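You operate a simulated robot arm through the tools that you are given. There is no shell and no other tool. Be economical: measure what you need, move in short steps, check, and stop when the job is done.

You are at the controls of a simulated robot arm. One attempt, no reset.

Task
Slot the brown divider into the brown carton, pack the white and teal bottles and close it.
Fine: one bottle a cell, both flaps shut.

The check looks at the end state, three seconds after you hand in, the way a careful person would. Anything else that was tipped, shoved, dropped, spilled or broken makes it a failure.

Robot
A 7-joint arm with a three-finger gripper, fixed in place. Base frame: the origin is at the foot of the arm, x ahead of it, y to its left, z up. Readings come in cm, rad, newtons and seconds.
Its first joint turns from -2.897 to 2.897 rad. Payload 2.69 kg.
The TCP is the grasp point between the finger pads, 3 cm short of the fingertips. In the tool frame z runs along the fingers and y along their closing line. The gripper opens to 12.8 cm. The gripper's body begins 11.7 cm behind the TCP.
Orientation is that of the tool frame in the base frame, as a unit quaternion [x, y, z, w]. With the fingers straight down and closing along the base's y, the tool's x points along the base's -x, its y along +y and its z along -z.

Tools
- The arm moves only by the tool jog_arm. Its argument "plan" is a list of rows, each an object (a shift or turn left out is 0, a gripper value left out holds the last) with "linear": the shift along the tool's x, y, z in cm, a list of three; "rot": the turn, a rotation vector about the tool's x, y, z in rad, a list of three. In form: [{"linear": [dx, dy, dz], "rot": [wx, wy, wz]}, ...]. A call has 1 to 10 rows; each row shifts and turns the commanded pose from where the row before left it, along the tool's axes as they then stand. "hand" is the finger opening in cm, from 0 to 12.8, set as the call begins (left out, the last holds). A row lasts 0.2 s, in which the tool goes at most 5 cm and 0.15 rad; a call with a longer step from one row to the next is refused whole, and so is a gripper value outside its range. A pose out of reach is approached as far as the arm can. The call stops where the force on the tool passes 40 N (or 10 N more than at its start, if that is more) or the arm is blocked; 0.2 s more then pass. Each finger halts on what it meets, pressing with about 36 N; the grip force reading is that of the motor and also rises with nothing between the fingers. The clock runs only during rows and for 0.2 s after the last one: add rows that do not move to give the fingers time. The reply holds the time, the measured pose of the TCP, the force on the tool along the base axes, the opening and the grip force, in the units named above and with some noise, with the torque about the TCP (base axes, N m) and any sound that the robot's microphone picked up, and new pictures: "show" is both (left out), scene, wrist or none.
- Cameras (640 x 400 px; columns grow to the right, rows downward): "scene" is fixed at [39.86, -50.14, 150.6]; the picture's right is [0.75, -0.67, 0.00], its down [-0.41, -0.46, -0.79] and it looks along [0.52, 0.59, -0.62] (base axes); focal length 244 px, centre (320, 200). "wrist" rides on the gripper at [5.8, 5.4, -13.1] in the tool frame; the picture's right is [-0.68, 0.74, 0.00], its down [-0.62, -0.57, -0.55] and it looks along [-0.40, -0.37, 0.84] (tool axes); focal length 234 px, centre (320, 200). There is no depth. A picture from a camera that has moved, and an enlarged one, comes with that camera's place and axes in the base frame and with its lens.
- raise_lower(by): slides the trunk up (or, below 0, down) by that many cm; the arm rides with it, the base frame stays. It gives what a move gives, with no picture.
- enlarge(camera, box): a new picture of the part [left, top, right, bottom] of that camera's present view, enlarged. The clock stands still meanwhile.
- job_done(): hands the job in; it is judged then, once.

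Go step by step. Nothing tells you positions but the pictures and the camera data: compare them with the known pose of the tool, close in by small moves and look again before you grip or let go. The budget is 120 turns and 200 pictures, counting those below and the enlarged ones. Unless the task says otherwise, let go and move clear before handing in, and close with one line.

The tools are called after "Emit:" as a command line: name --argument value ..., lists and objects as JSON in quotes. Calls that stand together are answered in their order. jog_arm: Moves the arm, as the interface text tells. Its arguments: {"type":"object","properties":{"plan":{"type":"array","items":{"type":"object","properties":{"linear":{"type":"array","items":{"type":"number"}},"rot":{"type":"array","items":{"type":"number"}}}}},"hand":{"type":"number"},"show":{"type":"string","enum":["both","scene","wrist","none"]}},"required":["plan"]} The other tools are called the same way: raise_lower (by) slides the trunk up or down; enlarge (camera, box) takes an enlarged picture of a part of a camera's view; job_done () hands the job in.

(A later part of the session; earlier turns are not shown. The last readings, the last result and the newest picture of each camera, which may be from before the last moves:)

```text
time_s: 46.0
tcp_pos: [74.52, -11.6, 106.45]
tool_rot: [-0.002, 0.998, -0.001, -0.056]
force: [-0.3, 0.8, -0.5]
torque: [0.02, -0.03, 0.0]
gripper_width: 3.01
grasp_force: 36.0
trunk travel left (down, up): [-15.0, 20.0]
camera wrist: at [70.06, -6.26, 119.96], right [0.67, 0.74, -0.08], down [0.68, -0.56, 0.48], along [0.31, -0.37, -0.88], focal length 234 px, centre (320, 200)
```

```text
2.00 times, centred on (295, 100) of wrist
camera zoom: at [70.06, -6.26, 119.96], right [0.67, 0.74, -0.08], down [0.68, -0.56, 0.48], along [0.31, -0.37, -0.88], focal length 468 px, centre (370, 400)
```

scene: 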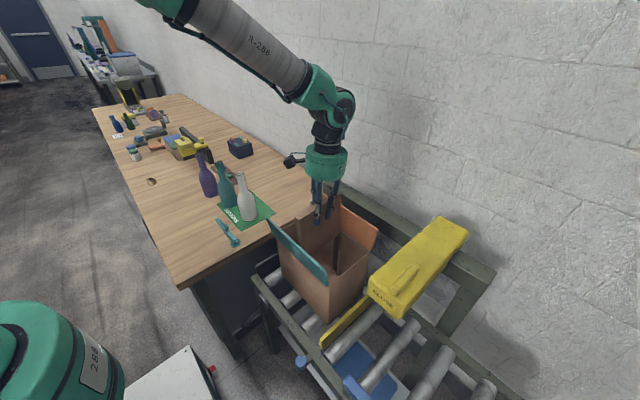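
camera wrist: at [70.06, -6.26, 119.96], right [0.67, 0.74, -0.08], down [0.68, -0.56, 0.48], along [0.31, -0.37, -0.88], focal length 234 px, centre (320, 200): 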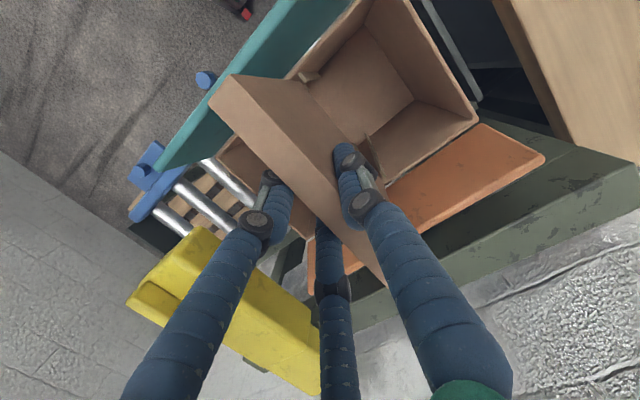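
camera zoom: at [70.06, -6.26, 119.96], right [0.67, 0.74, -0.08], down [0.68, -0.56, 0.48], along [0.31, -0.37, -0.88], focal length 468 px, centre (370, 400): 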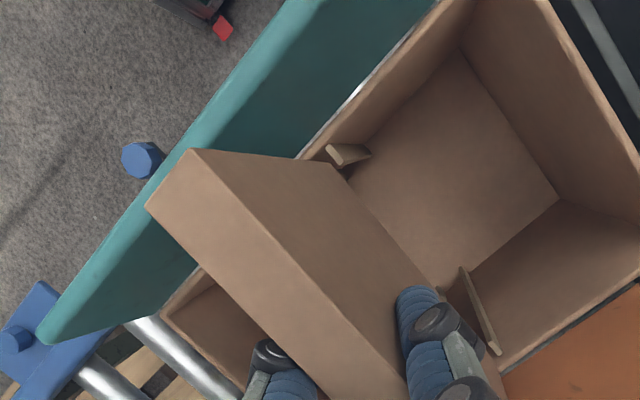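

Emit:
jog_arm --plan '[{"linear": [-0.06, 0, 0.5]}, {"linear": [-0.06, 0, 0.5]}, {"linear": [-0.06, 0, 0.5]}, {"linear": [-0.06, 0, 0.5]}, {}]'

Emit:
enlarge --camera "scene" --box '[285, 180, 375, 280]'

Emit:
enlarge --camera "wrist" --box '[190, 0, 400, 200]'

```text
time_s: 47.2
tcp_pos: [74.42, -11.48, 104.34]
tool_rot: [-0.002, 0.998, -0.001, -0.057]
force: [-0.7, 0.3, -0.8]
torque: [0.0, 0.05, -0.02]
gripper_width: 2.97
grasp_force: 36.1
trunk travel left (down, up): [-15.0, 20.0]
camera wrist: at [70.07, -6.24, 117.94], right [0.67, 0.74, -0.08], down [0.68, -0.56, 0.48], along [0.31, -0.37, -0.88], focal length 234 px, centre (320, 200)
```

scene: 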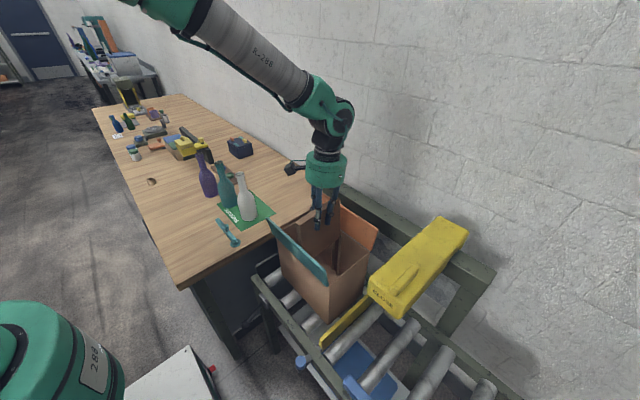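
wrist: 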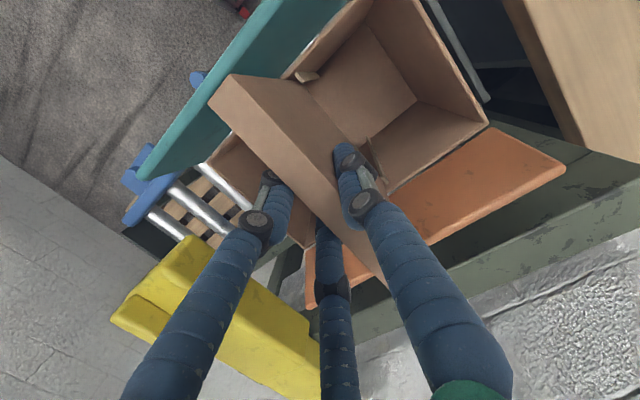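

```text
4.00 times, centred on (330, 230) of scene
camera zoom: at [39.86, -50.14, 150.6], right [0.75, -0.67, 0.0], down [-0.41, -0.46, -0.79], along [0.52, 0.59, -0.62], focal length 976 px, centre (280, 80)
```

zoom: 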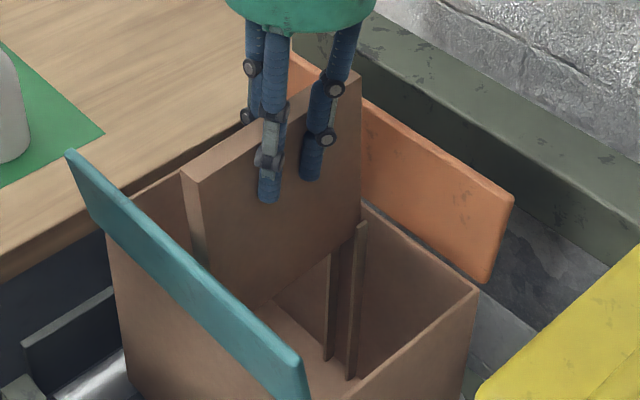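

```text
2.00 times, centred on (295, 100) of wrist
camera zoom: at [70.07, -6.24, 117.94], right [0.67, 0.74, -0.08], down [0.68, -0.56, 0.48], along [0.31, -0.37, -0.88], focal length 468 px, centre (370, 400)
```

zoom: 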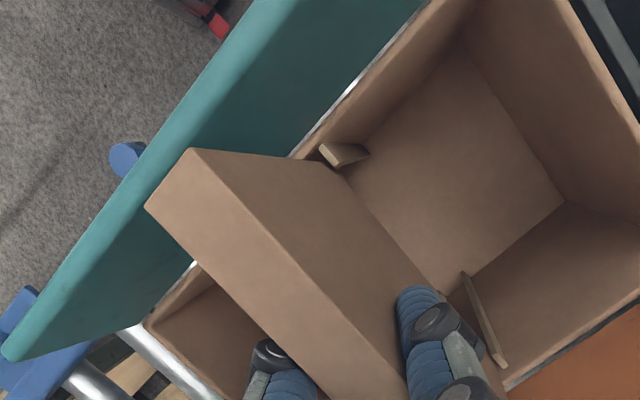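

It's in the slot with no contact. I'll continue down while straightening the remaining ~0.07 rad tilt.

Emit:
jog_arm --plan '[{"linear": [-0.38, 0, 0.8], "rot": [0, 0.0175, 0]}, {"linear": [-0.38, 0, 0.8], "rot": [0, 0.0175, 0]}, {"linear": [-0.38, 0, 0.8], "rot": [0, 0.0175, 0]}, {"linear": [-0.38, 0, 0.8], "rot": [0, 0.0175, 0]}, {}]'

Emit:
enlarge --camera "scene" --box '[285, 180, 375, 280]'

```text
time_s: 48.4
tcp_pos: [75.54, -11.64, 100.96]
tool_rot: [-0.002, 0.996, -0.002, -0.091]
force: [-1.5, 0.5, 0.7]
torque: [0.0, 0.06, 0.0]
gripper_width: 2.98
grasp_force: 36.7
trunk travel left (down, up): [-15.0, 20.0]
camera wrist: at [72.14, -6.23, 114.83], right [0.66, 0.74, -0.12], down [0.71, -0.56, 0.43], along [0.25, -0.37, -0.9], focal length 234 px, centre (320, 200)
```

scene: 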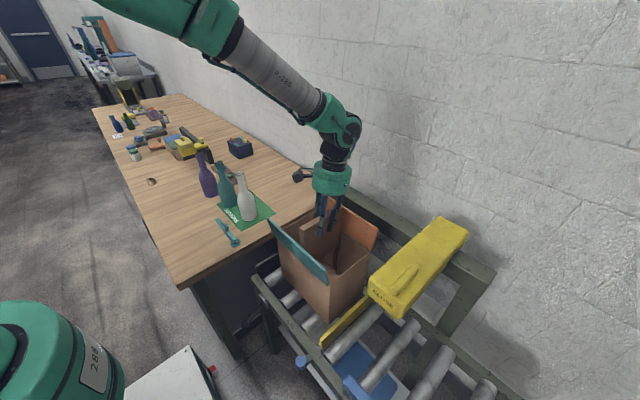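
wrist: 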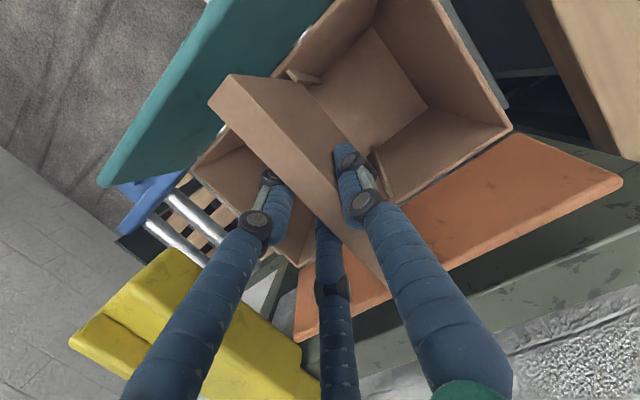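

```text
4.00 times, centred on (330, 230) of scene
camera zoom: at [39.86, -50.14, 150.6], right [0.75, -0.67, 0.0], down [-0.41, -0.46, -0.79], along [0.52, 0.59, -0.62], focal length 976 px, centre (280, 80)
```

zoom: 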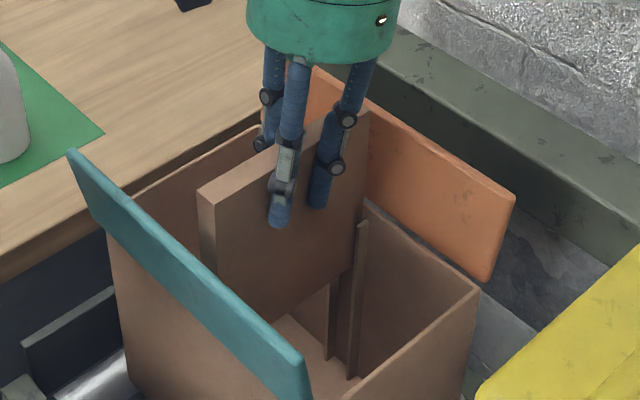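

Fully guided now with no contact. Continue straight down.

Emit:
jog_arm --plan '[{"linear": [-0.181, 0, 0.984]}, {"linear": [-0.181, 0, 0.984]}, {"linear": [-0.181, 0, 0.984]}, {"linear": [-0.181, 0, 0.984]}, {"linear": [-0.181, 0, 0.984]}, {"linear": [-0.181, 0, 0.984]}, {"linear": [-0.181, 0, 0.984]}, {"linear": [-0.181, 0, 0.984]}, {}]'

Emit:
enlarge --camera "scene" --box '[275, 150, 385, 280]'

```text
time_s: 50.4
tcp_pos: [75.61, -11.64, 92.9]
tool_rot: [-0.002, 0.996, -0.001, -0.092]
force: [-1.0, 0.0, -0.7]
torque: [-0.01, -0.02, 0.02]
gripper_width: 2.96
grasp_force: 36.1
trunk travel left (down, up): [-15.0, 20.0]
camera wrist: at [72.11, -6.27, 106.86], right [0.66, 0.74, -0.12], down [0.71, -0.56, 0.43], along [0.25, -0.37, -0.9], focal length 234 px, centre (320, 200)
```

scene: 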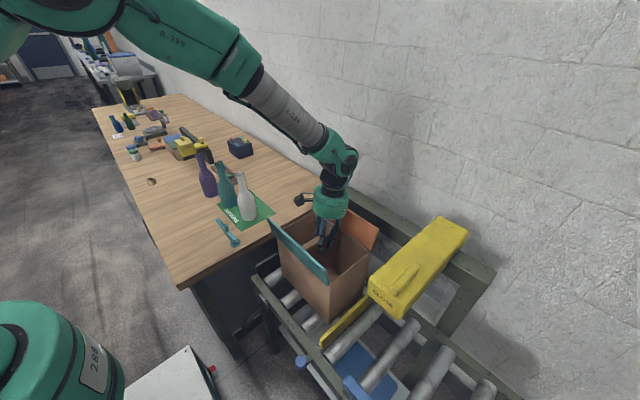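
wrist: 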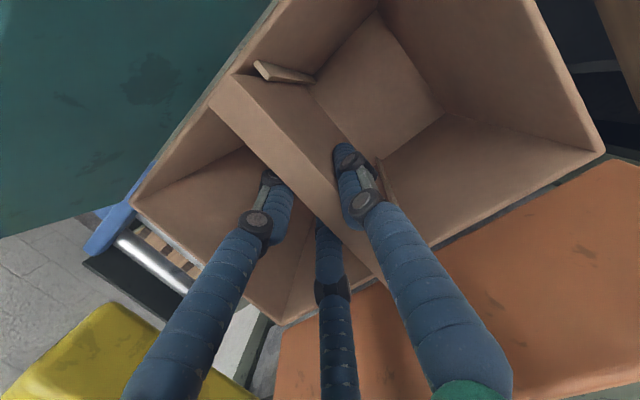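

```text
3.08 times, centred on (330, 215) of scene
camera zoom: at [39.86, -50.14, 150.6], right [0.75, -0.67, 0.0], down [-0.41, -0.46, -0.79], along [0.52, 0.59, -0.62], focal length 751 px, centre (289, 154)
```

zoom: 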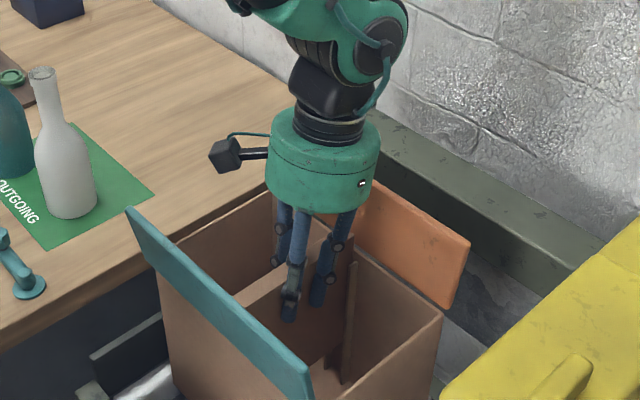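

Emit:
jog_arm --plan '[{"linear": [-0.181, 0, 0.984]}, {"linear": [-0.181, 0, 0.984]}, {"linear": [-0.181, 0, 0.984]}, {"linear": [-0.181, 0, 0.984]}, {}]'

Emit:
enlarge --camera "scene" --box '[275, 150, 385, 280]'

```text
time_s: 51.6
tcp_pos: [75.48, -11.61, 88.96]
tool_rot: [-0.002, 0.996, -0.001, -0.092]
force: [-0.2, 0.4, -0.5]
torque: [0.03, 0.02, -0.01]
gripper_width: 3.0
grasp_force: 36.1
trunk travel left (down, up): [-15.0, 20.0]
camera wrist: at [72.09, -6.28, 102.86], right [0.66, 0.74, -0.12], down [0.71, -0.56, 0.43], along [0.25, -0.37, -0.9], focal length 234 px, centre (320, 200)
```

scene: 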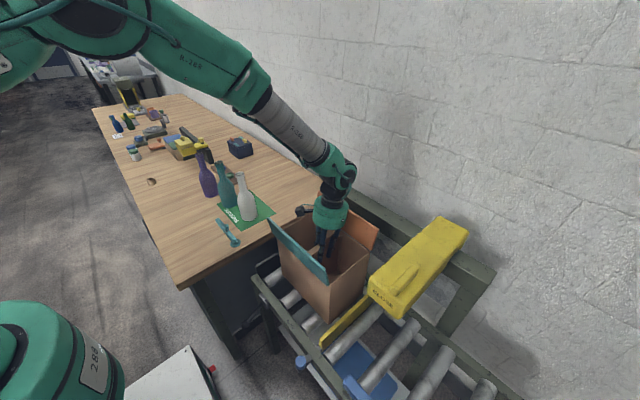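
wrist: 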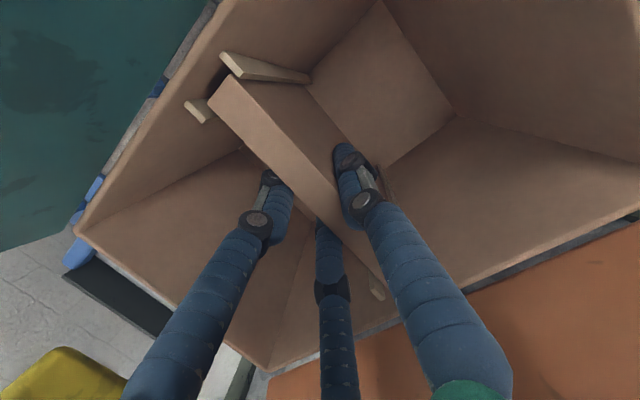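

```text
3.08 times, centred on (330, 215) of scene
camera zoom: at [39.86, -50.14, 150.6], right [0.75, -0.67, 0.0], down [-0.41, -0.46, -0.79], along [0.52, 0.59, -0.62], focal length 751 px, centre (289, 154)
```

zoom: 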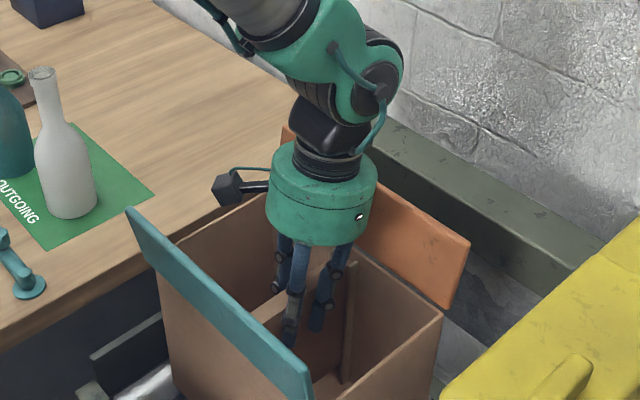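

Emit:
jog_arm --plan '[{"linear": [-0.121, 0, 0.656]}, {"linear": [-0.121, 0, 0.656]}, {"linear": [-0.121, 0, 0.656]}, {"linear": [-0.121, 0, 0.656]}, {}]'

Emit:
enlarge --camera "scene" --box '[275, 150, 385, 280]'

```text
time_s: 52.8
tcp_pos: [75.5, -11.56, 86.27]
tool_rot: [-0.001, 0.996, -0.002, -0.092]
force: [-1.0, -0.7, -1.8]
torque: [0.03, -0.12, 0.04]
gripper_width: 3.01
grasp_force: 36.8
trunk travel left (down, up): [-15.0, 20.0]
camera wrist: at [72.13, -6.28, 100.19], right [0.66, 0.74, -0.12], down [0.71, -0.56, 0.43], along [0.25, -0.37, -0.9], focal length 234 px, centre (320, 200)
```

scene: 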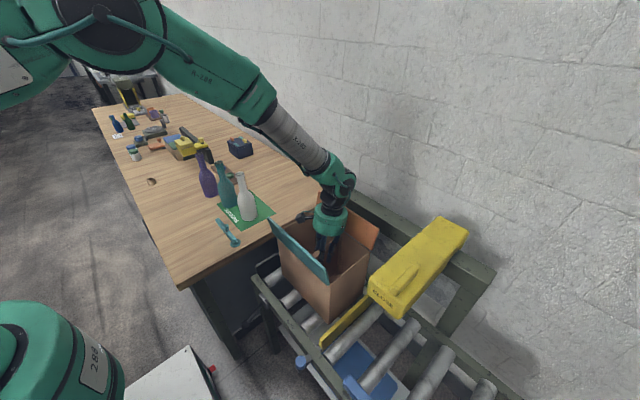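
wrist: 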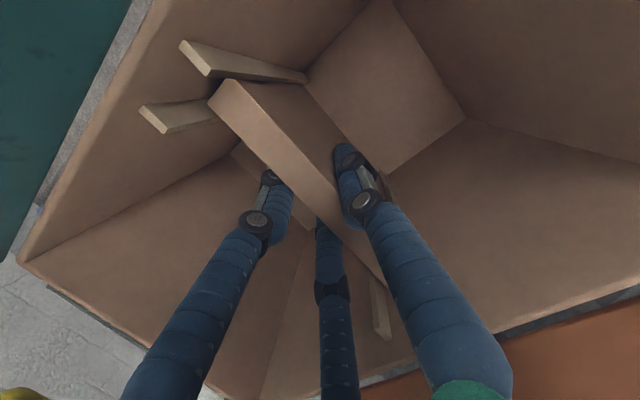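

```text
3.08 times, centred on (330, 215) of scene
camera zoom: at [39.86, -50.14, 150.6], right [0.75, -0.67, 0.0], down [-0.41, -0.46, -0.79], along [0.52, 0.59, -0.62], focal length 751 px, centre (289, 154)
```

zoom: 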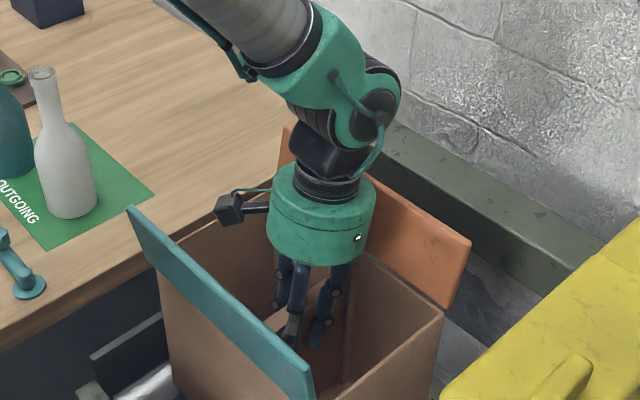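

Emit:
jog_arm --plan '[{"linear": [-0.09, 0, 0.4]}, {"linear": [-0.09, 0, 0.4]}, {"linear": [-0.09, 0, 0.4]}, {}]' --show "scene"

```text
time_s: 53.8
tcp_pos: [75.54, -11.61, 85.38]
tool_rot: [-0.002, 0.996, -0.002, -0.09]
force: [-11.3, 0.3, 29.7]
torque: [0.25, -0.9, 0.19]
gripper_width: 2.97
grasp_force: 36.2
trunk travel left (down, up): [-15.0, 20.0]
```

scene: 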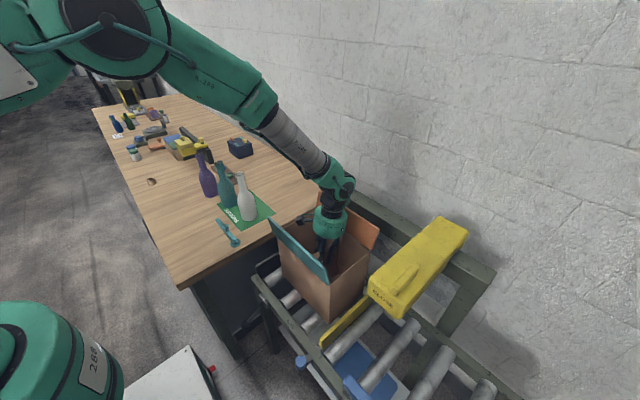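

The divider has bottomed out on the floor. I'll release and rise.

Emit:
jog_arm --plan '[{}, {}, {"linear": [0.1, 0, -0.5]}, {}]' --hand 5.5 --show "none"

Emit:
jog_arm --plan '[{"linear": [0.27, 0, -1.5]}, {"linear": [0.36, 0, -2]}, {"linear": [0.54, 0, -3]}, {"linear": [0.72, 0, -4]}, {"linear": [0.72, 0, -4]}, {"linear": [0.72, 0, -4]}, {"linear": [0, 0, 0], "rot": [0, -0.09, 0]}, {"rot": [0, -0.09, 0]}, {}]'

Emit:
enlarge --camera "scene" --box '[265, 180, 385, 320]'

Emit:
enlarge --camera "wrist" --box '[180, 0, 480, 260]'

```text
time_s: 54.8
tcp_pos: [75.57, -11.61, 85.49]
tool_rot: [-0.002, 0.996, -0.001, -0.092]
force: [-1.6, 0.7, 0.2]
torque: [0.01, -0.21, 0.06]
gripper_width: 5.49
grasp_force: 0.0
trunk travel left (down, up): [-15.0, 20.0]
```

```text
time_s: 56.8
tcp_pos: [75.51, -11.65, 104.39]
tool_rot: [-0.003, 1.0, 0.0, -0.001]
force: [-0.5, 0.8, 0.2]
torque: [0.01, 0.0, 0.0]
gripper_width: 5.51
grasp_force: 0.0
trunk travel left (down, up): [-15.0, 20.0]
camera wrist: at [69.73, -6.25, 117.48], right [0.67, 0.74, 0.0], down [0.62, -0.56, 0.55], along [0.4, -0.37, -0.84], focal length 234 px, centre (320, 200)
```

scene: 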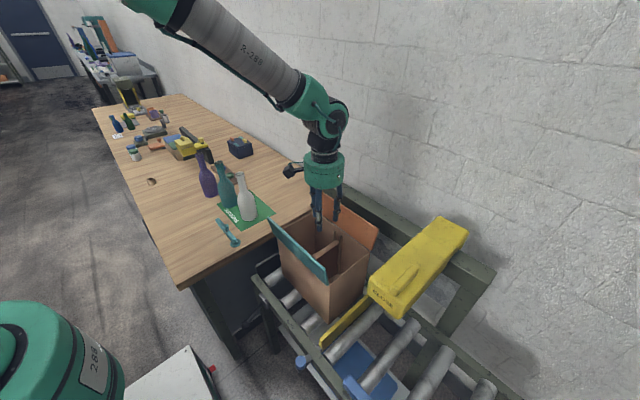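
wrist: 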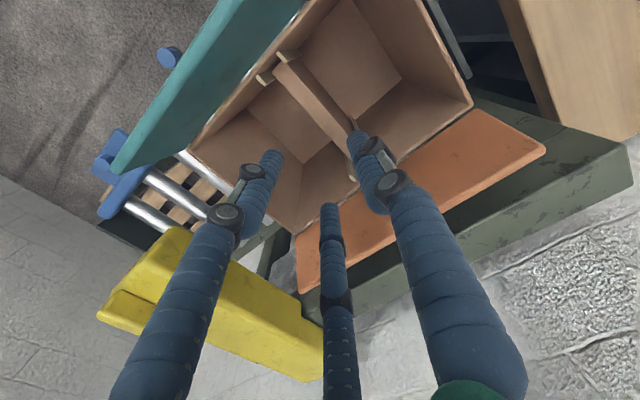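

```text
2.86 times, centred on (325, 250) of scene
camera zoom: at [39.86, -50.14, 150.6], right [0.75, -0.67, 0.0], down [-0.41, -0.46, -0.79], along [0.52, 0.59, -0.62], focal length 697 px, centre (306, 57)
```

zoom: 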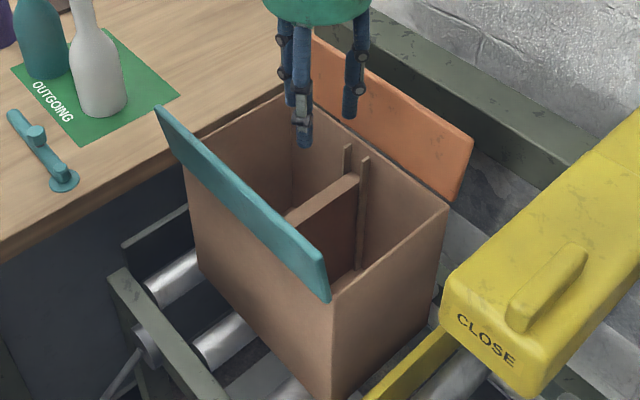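

```text
1.54 times, centred on (330, 130) of wrist
camera zoom: at [69.73, -6.25, 117.48], right [0.67, 0.74, 0.0], down [0.62, -0.56, 0.55], along [0.4, -0.37, -0.84], focal length 360 px, centre (305, 308)
```

zoom: 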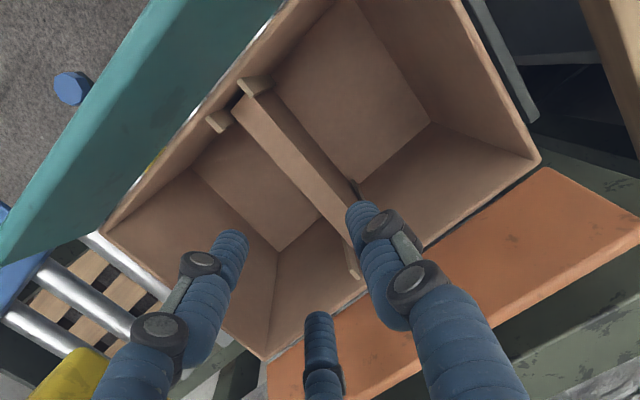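

The divider is seated between the ribs on both sides. Now the white bottle: I'll move above it at about (69.4, 29.5).

Emit:
jog_arm --plan '[{"linear": [0, 0, -2]}, {"linear": [0.68, 4.57, -0.5]}, {"linear": [0.68, 4.57, -0.5]}, {"linear": [0.68, 4.57, -0.5]}, {"linear": [0.68, 4.57, -0.5]}, {"linear": [0.68, 4.57, 0]}, {"linear": [0.68, 4.57, 0]}, {"linear": [0.68, 4.57, 0]}, {"linear": [0.68, 4.57, 0]}, {"linear": [0.68, 4.57, 0]}]' --hand 8 --show "none"

Emit:
jog_arm --plan '[{}]'

Emit:
enlarge --camera "scene" --box '[180, 110, 300, 230]'

Emit:
enlarge --camera "wrist" --box '[220, 80, 420, 280]'

```text
time_s: 59.0
tcp_pos: [69.4, 29.63, 108.32]
tool_rot: [-0.002, 1.0, 0.0, -0.002]
force: [0.8, 0.1, 0.7]
torque: [0.03, 0.02, 0.02]
gripper_width: 8.0
grasp_force: 0.1
trunk travel left (down, up): [-15.0, 20.0]
```

```text
time_s: 59.4
tcp_pos: [69.58, 29.67, 108.45]
tool_rot: [-0.002, 1.0, 0.0, -0.001]
force: [0.8, -0.5, 0.3]
torque: [0.01, 0.0, -0.02]
gripper_width: 8.01
grasp_force: 0.0
trunk travel left (down, up): [-15.0, 20.0]
camera wrist: at [63.63, 34.86, 121.39], right [0.67, 0.74, 0.0], down [0.62, -0.56, 0.55], along [0.4, -0.37, -0.84], focal length 234 px, centre (320, 200)
```

scene: 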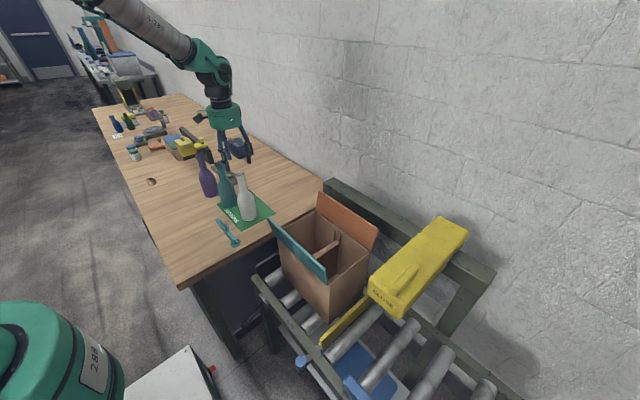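
wrist: 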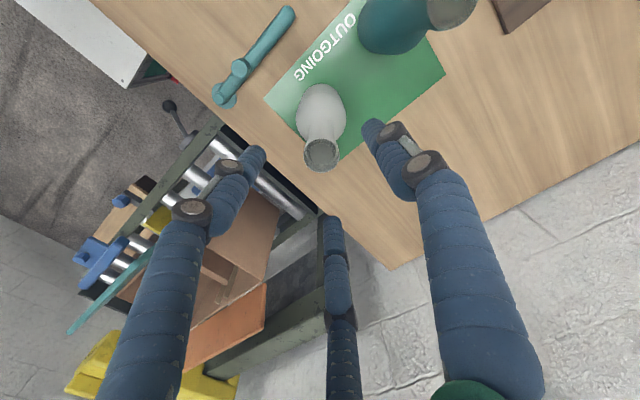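

```text
3.33 times, centred on (240, 170) of scene
camera zoom: at [39.86, -50.14, 150.6], right [0.75, -0.67, 0.0], down [-0.41, -0.46, -0.79], along [0.52, 0.59, -0.62], focal length 813 px, centre (587, 300)
```

zoom: 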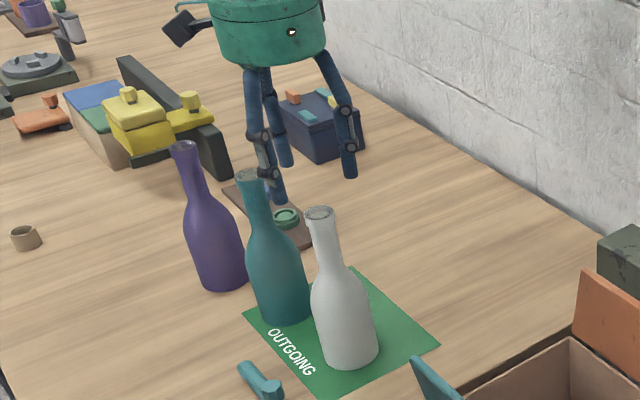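

```text
2.00 times, centred on (320, 180) of wrist
camera zoom: at [63.63, 34.86, 121.39], right [0.67, 0.74, 0.0], down [0.62, -0.56, 0.55], along [0.4, -0.37, -0.84], focal length 468 px, centre (320, 240)
```

zoom: 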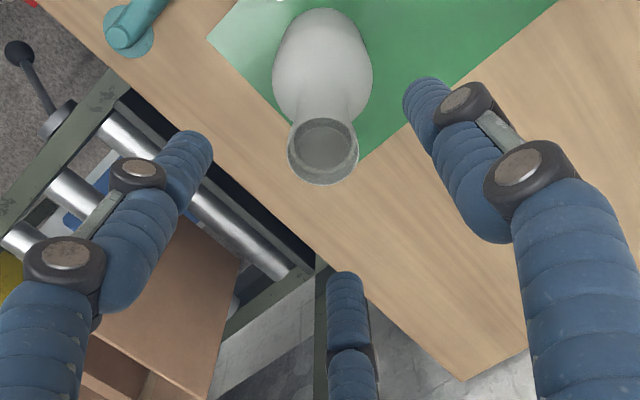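

Bottle neck is centred below the TCP. Descend and grip.

Emit:
jog_arm --plan '[{"linear": [0, -0.1, 2.5]}, {"linear": [0, 0, 2.5]}, {"linear": [0, 0, 2.5]}, {"linear": [0, 0, 2.5]}, {"linear": [0, 0, 1]}, {}]'

Emit:
enlarge --camera "scene" --box '[180, 110, 300, 230]'

```text
time_s: 60.8
tcp_pos: [69.38, 29.33, 97.37]
tool_rot: [-0.002, 1.0, -0.001, -0.002]
force: [1.5, 0.1, 0.5]
torque: [-0.02, 0.02, -0.01]
gripper_width: 8.0
grasp_force: 0.0
trunk travel left (down, up): [-15.0, 20.0]
camera wrist: at [63.54, 34.75, 110.42], right [0.67, 0.74, 0.0], down [0.62, -0.56, 0.55], along [0.4, -0.37, -0.84], focal length 234 px, centre (320, 200)
```

scene: 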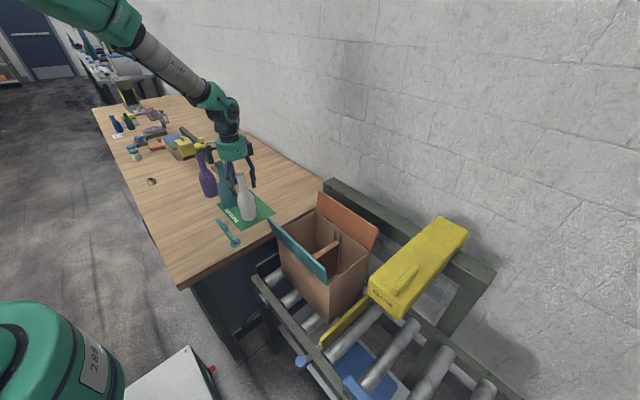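
wrist: 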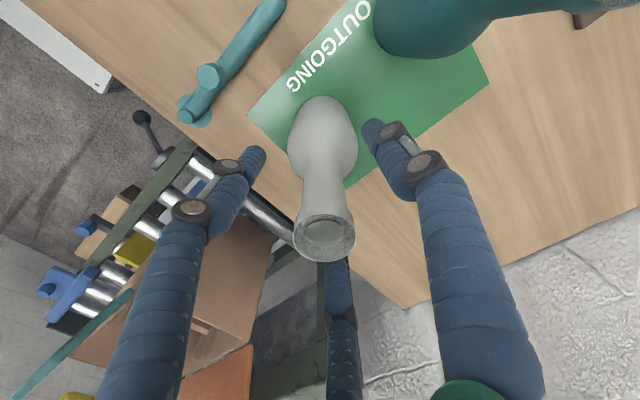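

```text
3.33 times, centred on (240, 170) of scene
camera zoom: at [39.86, -50.14, 150.6], right [0.75, -0.67, 0.0], down [-0.41, -0.46, -0.79], along [0.52, 0.59, -0.62], focal length 813 px, centre (587, 300)
```

zoom: 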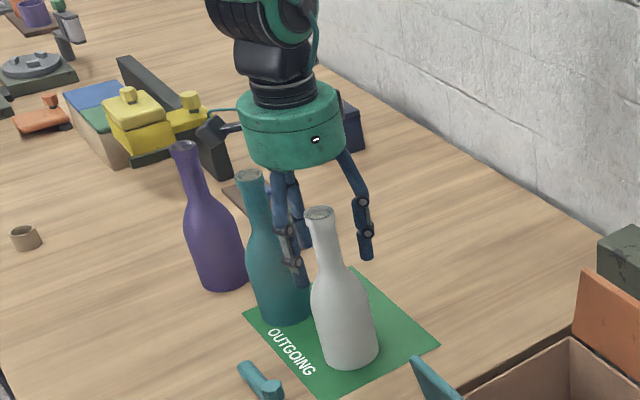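

Emit:
jog_arm --plan '[{}, {}, {}]' --hand 4.2 --show "none"

Emit:
jog_arm --plan '[{}, {}, {}]' --hand 1

```text
time_s: 61.6
tcp_pos: [69.3, 29.4, 97.4]
tool_rot: [-0.002, 1.0, -0.001, -0.001]
force: [-0.5, -0.3, 0.4]
torque: [-0.01, -0.01, -0.03]
gripper_width: 4.23
grasp_force: 0.1
trunk travel left (down, up): [-15.0, 20.0]
```

```text
time_s: 62.4
tcp_pos: [69.42, 29.42, 97.39]
tool_rot: [-0.002, 1.0, -0.001, -0.001]
force: [0.7, 0.3, 0.1]
torque: [-0.02, 0.11, -0.01]
gripper_width: 2.96
grasp_force: 35.9
trunk travel left (down, up): [-15.0, 20.0]
camera wrist: at [63.53, 34.75, 110.42], right [0.67, 0.74, 0.0], down [0.62, -0.56, 0.55], along [0.4, -0.37, -0.84], focal length 234 px, centre (320, 200)
```

scene: 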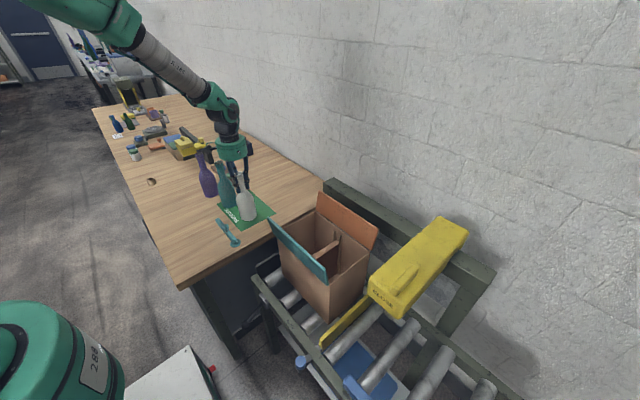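
wrist: 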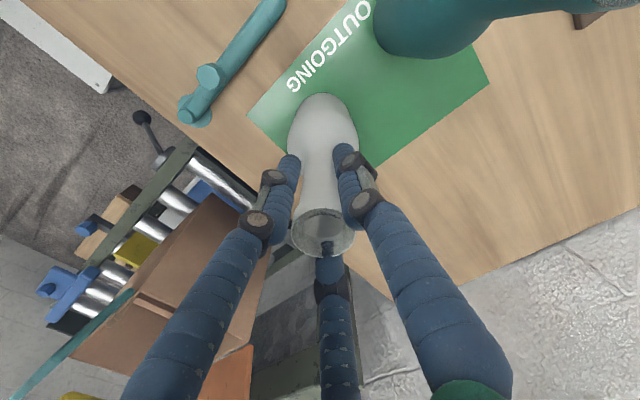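

Gripped. Lifting and checking it hangs securely.

Emit:
jog_arm --plan '[{"linear": [0, 0, -1]}, {"linear": [0, 0, -2]}, {"linear": [0, 0, -3]}, {"linear": [0, 0, -3]}, {"linear": [0, 0, -3]}, {"linear": [0, 0, -3]}, {"linear": [0, 0, -2]}, {}]'

```text
time_s: 64.2
tcp_pos: [69.36, 29.33, 114.53]
tool_rot: [-0.002, 1.0, 0.0, -0.001]
force: [-0.4, -0.2, -3.7]
torque: [-0.01, -0.01, 0.0]
gripper_width: 2.96
grasp_force: 36.2
trunk travel left (down, up): [-15.0, 20.0]
camera wrist: at [63.48, 34.76, 127.44], right [0.67, 0.74, 0.0], down [0.62, -0.56, 0.55], along [0.4, -0.37, -0.84], focal length 234 px, centre (320, 200)
```

scene: 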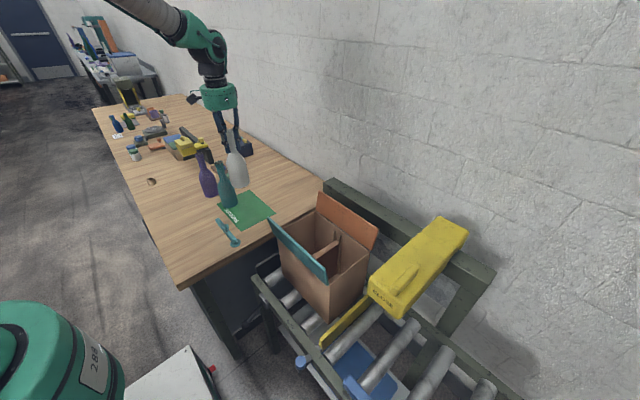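
wrist: 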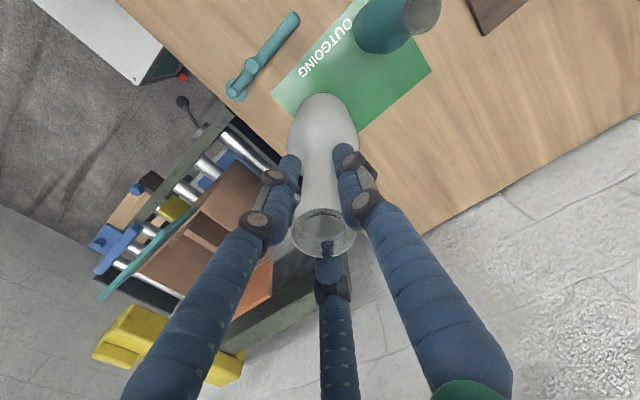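

Emit:
jog_arm --plan '[{"linear": [-1.06, -4.71, 0]}, {"linear": [-1.06, -4.71, 0]}, {"linear": [-1.06, -4.71, 0]}, {"linear": [-1.06, -4.71, 0]}, {"linear": [-1.06, -4.71, 0]}, {"linear": [0, -4.71, 0]}, {"linear": [0, -4.71, 0]}, {"linear": [0, -4.71, 0]}, {"linear": [0, -4.71, 0]}, {"linear": [0, -4.71, 0]}]'

Emit:
enlarge --camera "scene" --box '[265, 140, 395, 310]'

```text
time_s: 66.4
tcp_pos: [74.76, -17.62, 114.42]
tool_rot: [-0.002, 1.0, -0.001, 0.0]
force: [-0.2, 0.9, -3.8]
torque: [0.0, -0.01, 0.01]
gripper_width: 2.98
grasp_force: 36.1
trunk travel left (down, up): [-15.0, 20.0]
camera wrist: at [69.0, -12.21, 127.48], right [0.67, 0.74, 0.0], down [0.62, -0.56, 0.55], along [0.4, -0.37, -0.84], focal length 234 px, centre (320, 200)
```

scene: 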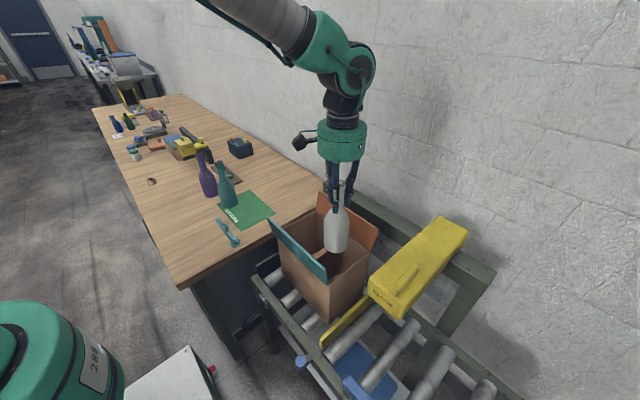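
wrist: 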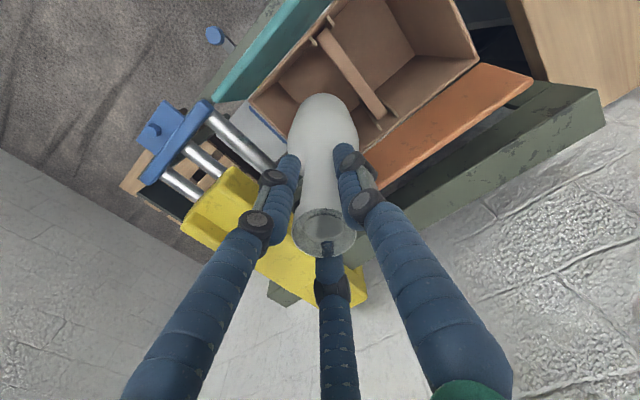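

```text
2.35 times, centred on (330, 225) of scene
camera zoom: at [39.86, -50.14, 150.6], right [0.75, -0.67, 0.0], down [-0.41, -0.46, -0.79], along [0.52, 0.59, -0.62], focal length 574 px, centre (296, 141)
```

zoom: 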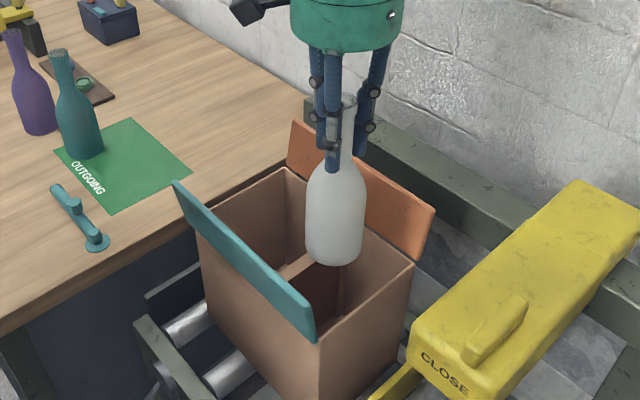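

Over the far cell. Lowering into it.

Emit:
jog_arm --plan '[{"linear": [0, -0.1, 2]}, {"linear": [0, 0, 2]}, {"linear": [0, 0, 2]}, {"linear": [0, 0, 2]}, {"linear": [0, 0, 2]}, {"linear": [0, 0, 2]}, {}]'

Emit:
enlarge --camera "wrist" --box '[200, 20, 440, 220]'

```text
time_s: 68.0
tcp_pos: [74.8, -17.78, 102.33]
tool_rot: [-0.002, 1.0, -0.001, -0.001]
force: [0.3, -0.2, -2.9]
torque: [0.0, -0.02, -0.02]
gripper_width: 2.99
grasp_force: 35.9
trunk travel left (down, up): [-15.0, 20.0]
camera wrist: at [69.03, -12.43, 115.41], right [0.67, 0.74, 0.0], down [0.62, -0.56, 0.55], along [0.4, -0.37, -0.84], focal length 234 px, centre (320, 200)
```

scene: 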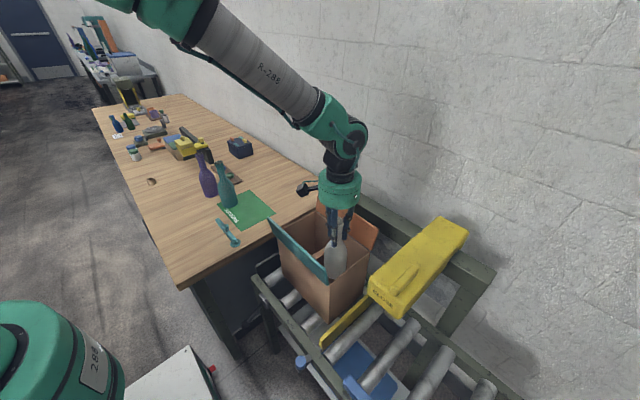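
wrist: 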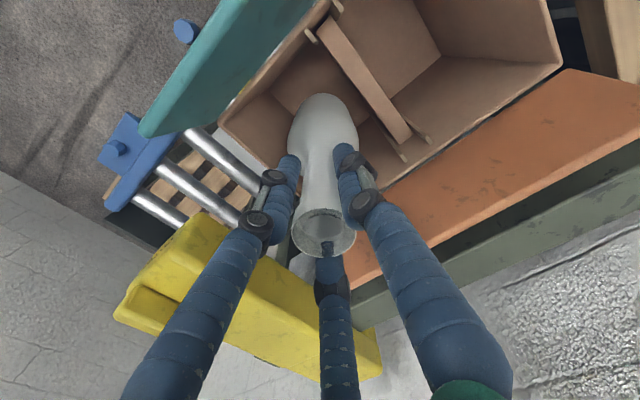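

```text
2.00 times, centred on (320, 120) of wrist
camera zoom: at [69.03, -12.43, 115.41], right [0.67, 0.74, 0.0], down [0.62, -0.56, 0.55], along [0.4, -0.37, -0.84], focal length 468 px, centre (320, 360)
```

zoom: 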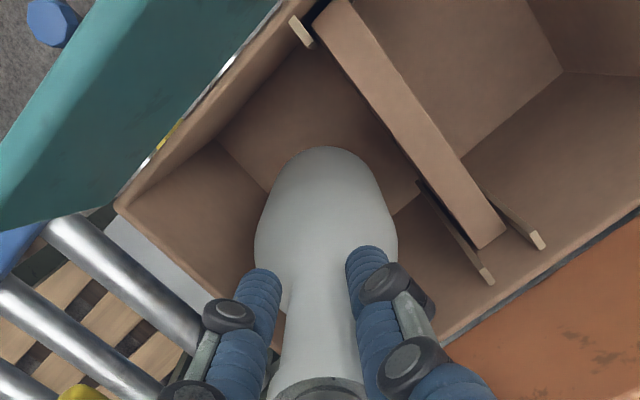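

Emit:
jog_arm --plan '[{"linear": [0, 0, 2]}, {"linear": [0, 0, 2]}, {"linear": [0, 0, 2]}, {"linear": [0, 0, 2]}, {"linear": [0, 0, 2]}, {"linear": [0, 0, 2]}, {}]'

Emit:
enlarge --camera "scene" --box '[265, 150, 395, 300]'

```text
time_s: 69.6
tcp_pos: [74.75, -17.67, 90.41]
tool_rot: [-0.001, 1.0, 0.0, -0.001]
force: [-0.3, 0.2, -4.0]
torque: [0.02, 0.01, 0.0]
gripper_width: 3.0
grasp_force: 35.8
trunk travel left (down, up): [-15.0, 20.0]
camera wrist: at [68.95, -12.36, 103.43], right [0.67, 0.74, 0.0], down [0.62, -0.56, 0.55], along [0.4, -0.37, -0.84], focal length 234 px, centre (320, 200)
```

scene: 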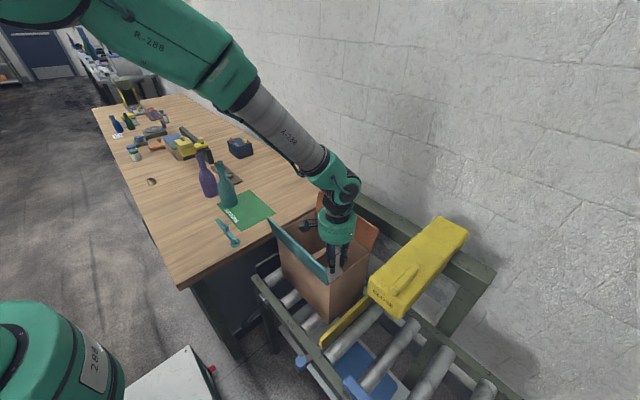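
wrist: 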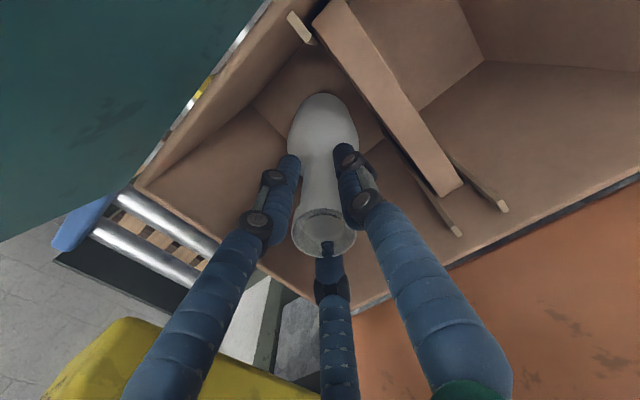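

```text
2.67 times, centred on (330, 225) of scene
camera zoom: at [39.86, -50.14, 150.6], right [0.75, -0.67, 0.0], down [-0.41, -0.46, -0.79], along [0.52, 0.59, -0.62], focal length 651 px, centre (293, 133)
```

zoom: 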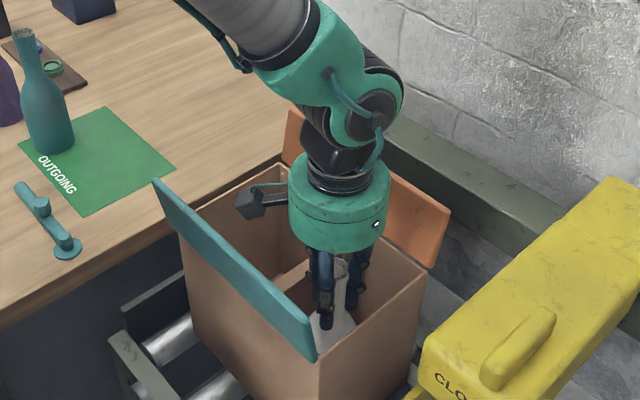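

Emit:
jog_arm --plan '[{"linear": [0, 0, 0.6]}, {"linear": [0, 0, 0.6]}, {"linear": [0, 0, 0.6]}, {"linear": [0, 0, 0.4]}, {"linear": [0, 0, 0.3]}, {}]' --show "none"

```text
time_s: 71.0
tcp_pos: [74.68, -17.94, 87.91]
tool_rot: [-0.002, 1.0, -0.001, -0.002]
force: [0.4, 0.4, -3.6]
torque: [0.01, 0.0, 0.02]
gripper_width: 2.96
grasp_force: 35.4
trunk travel left (down, up): [-15.0, 20.0]
```

Emit:
jog_arm --plan '[{"linear": [0, 0, 0.25]}, {"linear": [0, 0, 0.25]}, {"linear": [0, 0, 0.25]}, {}]' --show "scene"

```text
time_s: 72.0
tcp_pos: [74.71, -17.83, 87.38]
tool_rot: [-0.002, 1.0, -0.001, 0.0]
force: [1.5, -0.3, 32.5]
torque: [0.39, -0.56, 0.01]
gripper_width: 3.0
grasp_force: 36.5
trunk travel left (down, up): [-15.0, 20.0]
```

scene: 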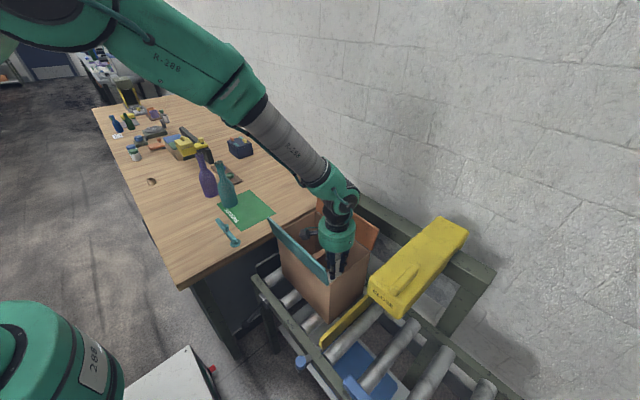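

Bottle on the floor. Back off slightly, release and rise.

Emit:
jog_arm --plan '[{"linear": [0, 0, -0.25]}, {}, {}]' --show "none"

Emit:
jog_arm --plan '[{}, {}, {}]' --hand 4.8 --show "none"

Emit:
jog_arm --plan '[{"linear": [0, 0, -1]}, {"linear": [0, 0, -2]}, {"linear": [0, 0, -3]}, {"linear": [0, 0, -4]}, {"linear": [0, 0, -4]}, {"linear": [0, 0, -4]}, {"linear": [0, 0, -3]}, {}]'

Emit:
enlarge --camera "wrist" --box '[180, 0, 480, 260]'

```text
time_s: 72.8
tcp_pos: [74.63, -17.76, 87.36]
tool_rot: [-0.002, 1.0, -0.001, 0.0]
force: [6.6, 1.0, 12.9]
torque: [0.26, -1.03, -0.09]
gripper_width: 2.99
grasp_force: 36.1
trunk travel left (down, up): [-15.0, 20.0]
```

```text
time_s: 73.6
tcp_pos: [74.76, -17.7, 87.38]
tool_rot: [-0.001, 1.0, 0.0, -0.001]
force: [-0.1, -0.7, -0.1]
torque: [0.03, 0.03, -0.03]
gripper_width: 4.81
grasp_force: 0.1
trunk travel left (down, up): [-15.0, 20.0]
```

```text
time_s: 75.4
tcp_pos: [74.68, -17.81, 108.42]
tool_rot: [-0.002, 1.0, 0.0, -0.001]
force: [-0.5, -0.1, 0.2]
torque: [0.0, -0.02, 0.03]
gripper_width: 4.77
grasp_force: 0.1
trunk travel left (down, up): [-15.0, 20.0]
camera wrist: at [68.9, -12.42, 121.49], right [0.67, 0.74, 0.0], down [0.62, -0.56, 0.55], along [0.4, -0.37, -0.84], focal length 234 px, centre (320, 200)
```

scene: 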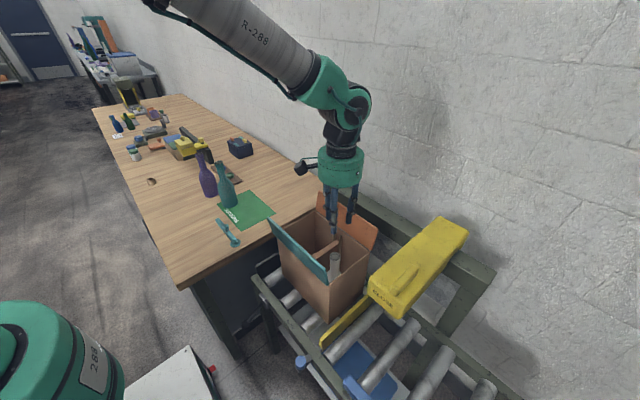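
wrist: 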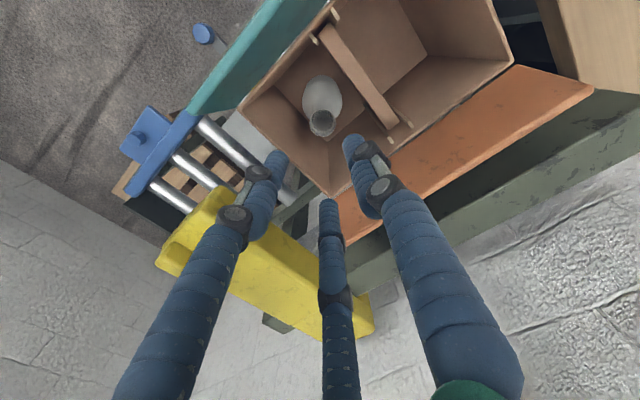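

```text
1.54 times, centred on (330, 130) of wrist
camera zoom: at [68.9, -12.42, 121.49], right [0.67, 0.74, 0.0], down [0.62, -0.56, 0.55], along [0.4, -0.37, -0.84], focal length 360 px, centre (305, 308)
```

zoom: 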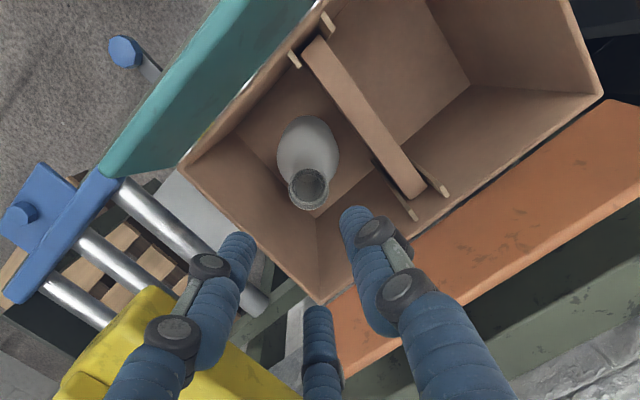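

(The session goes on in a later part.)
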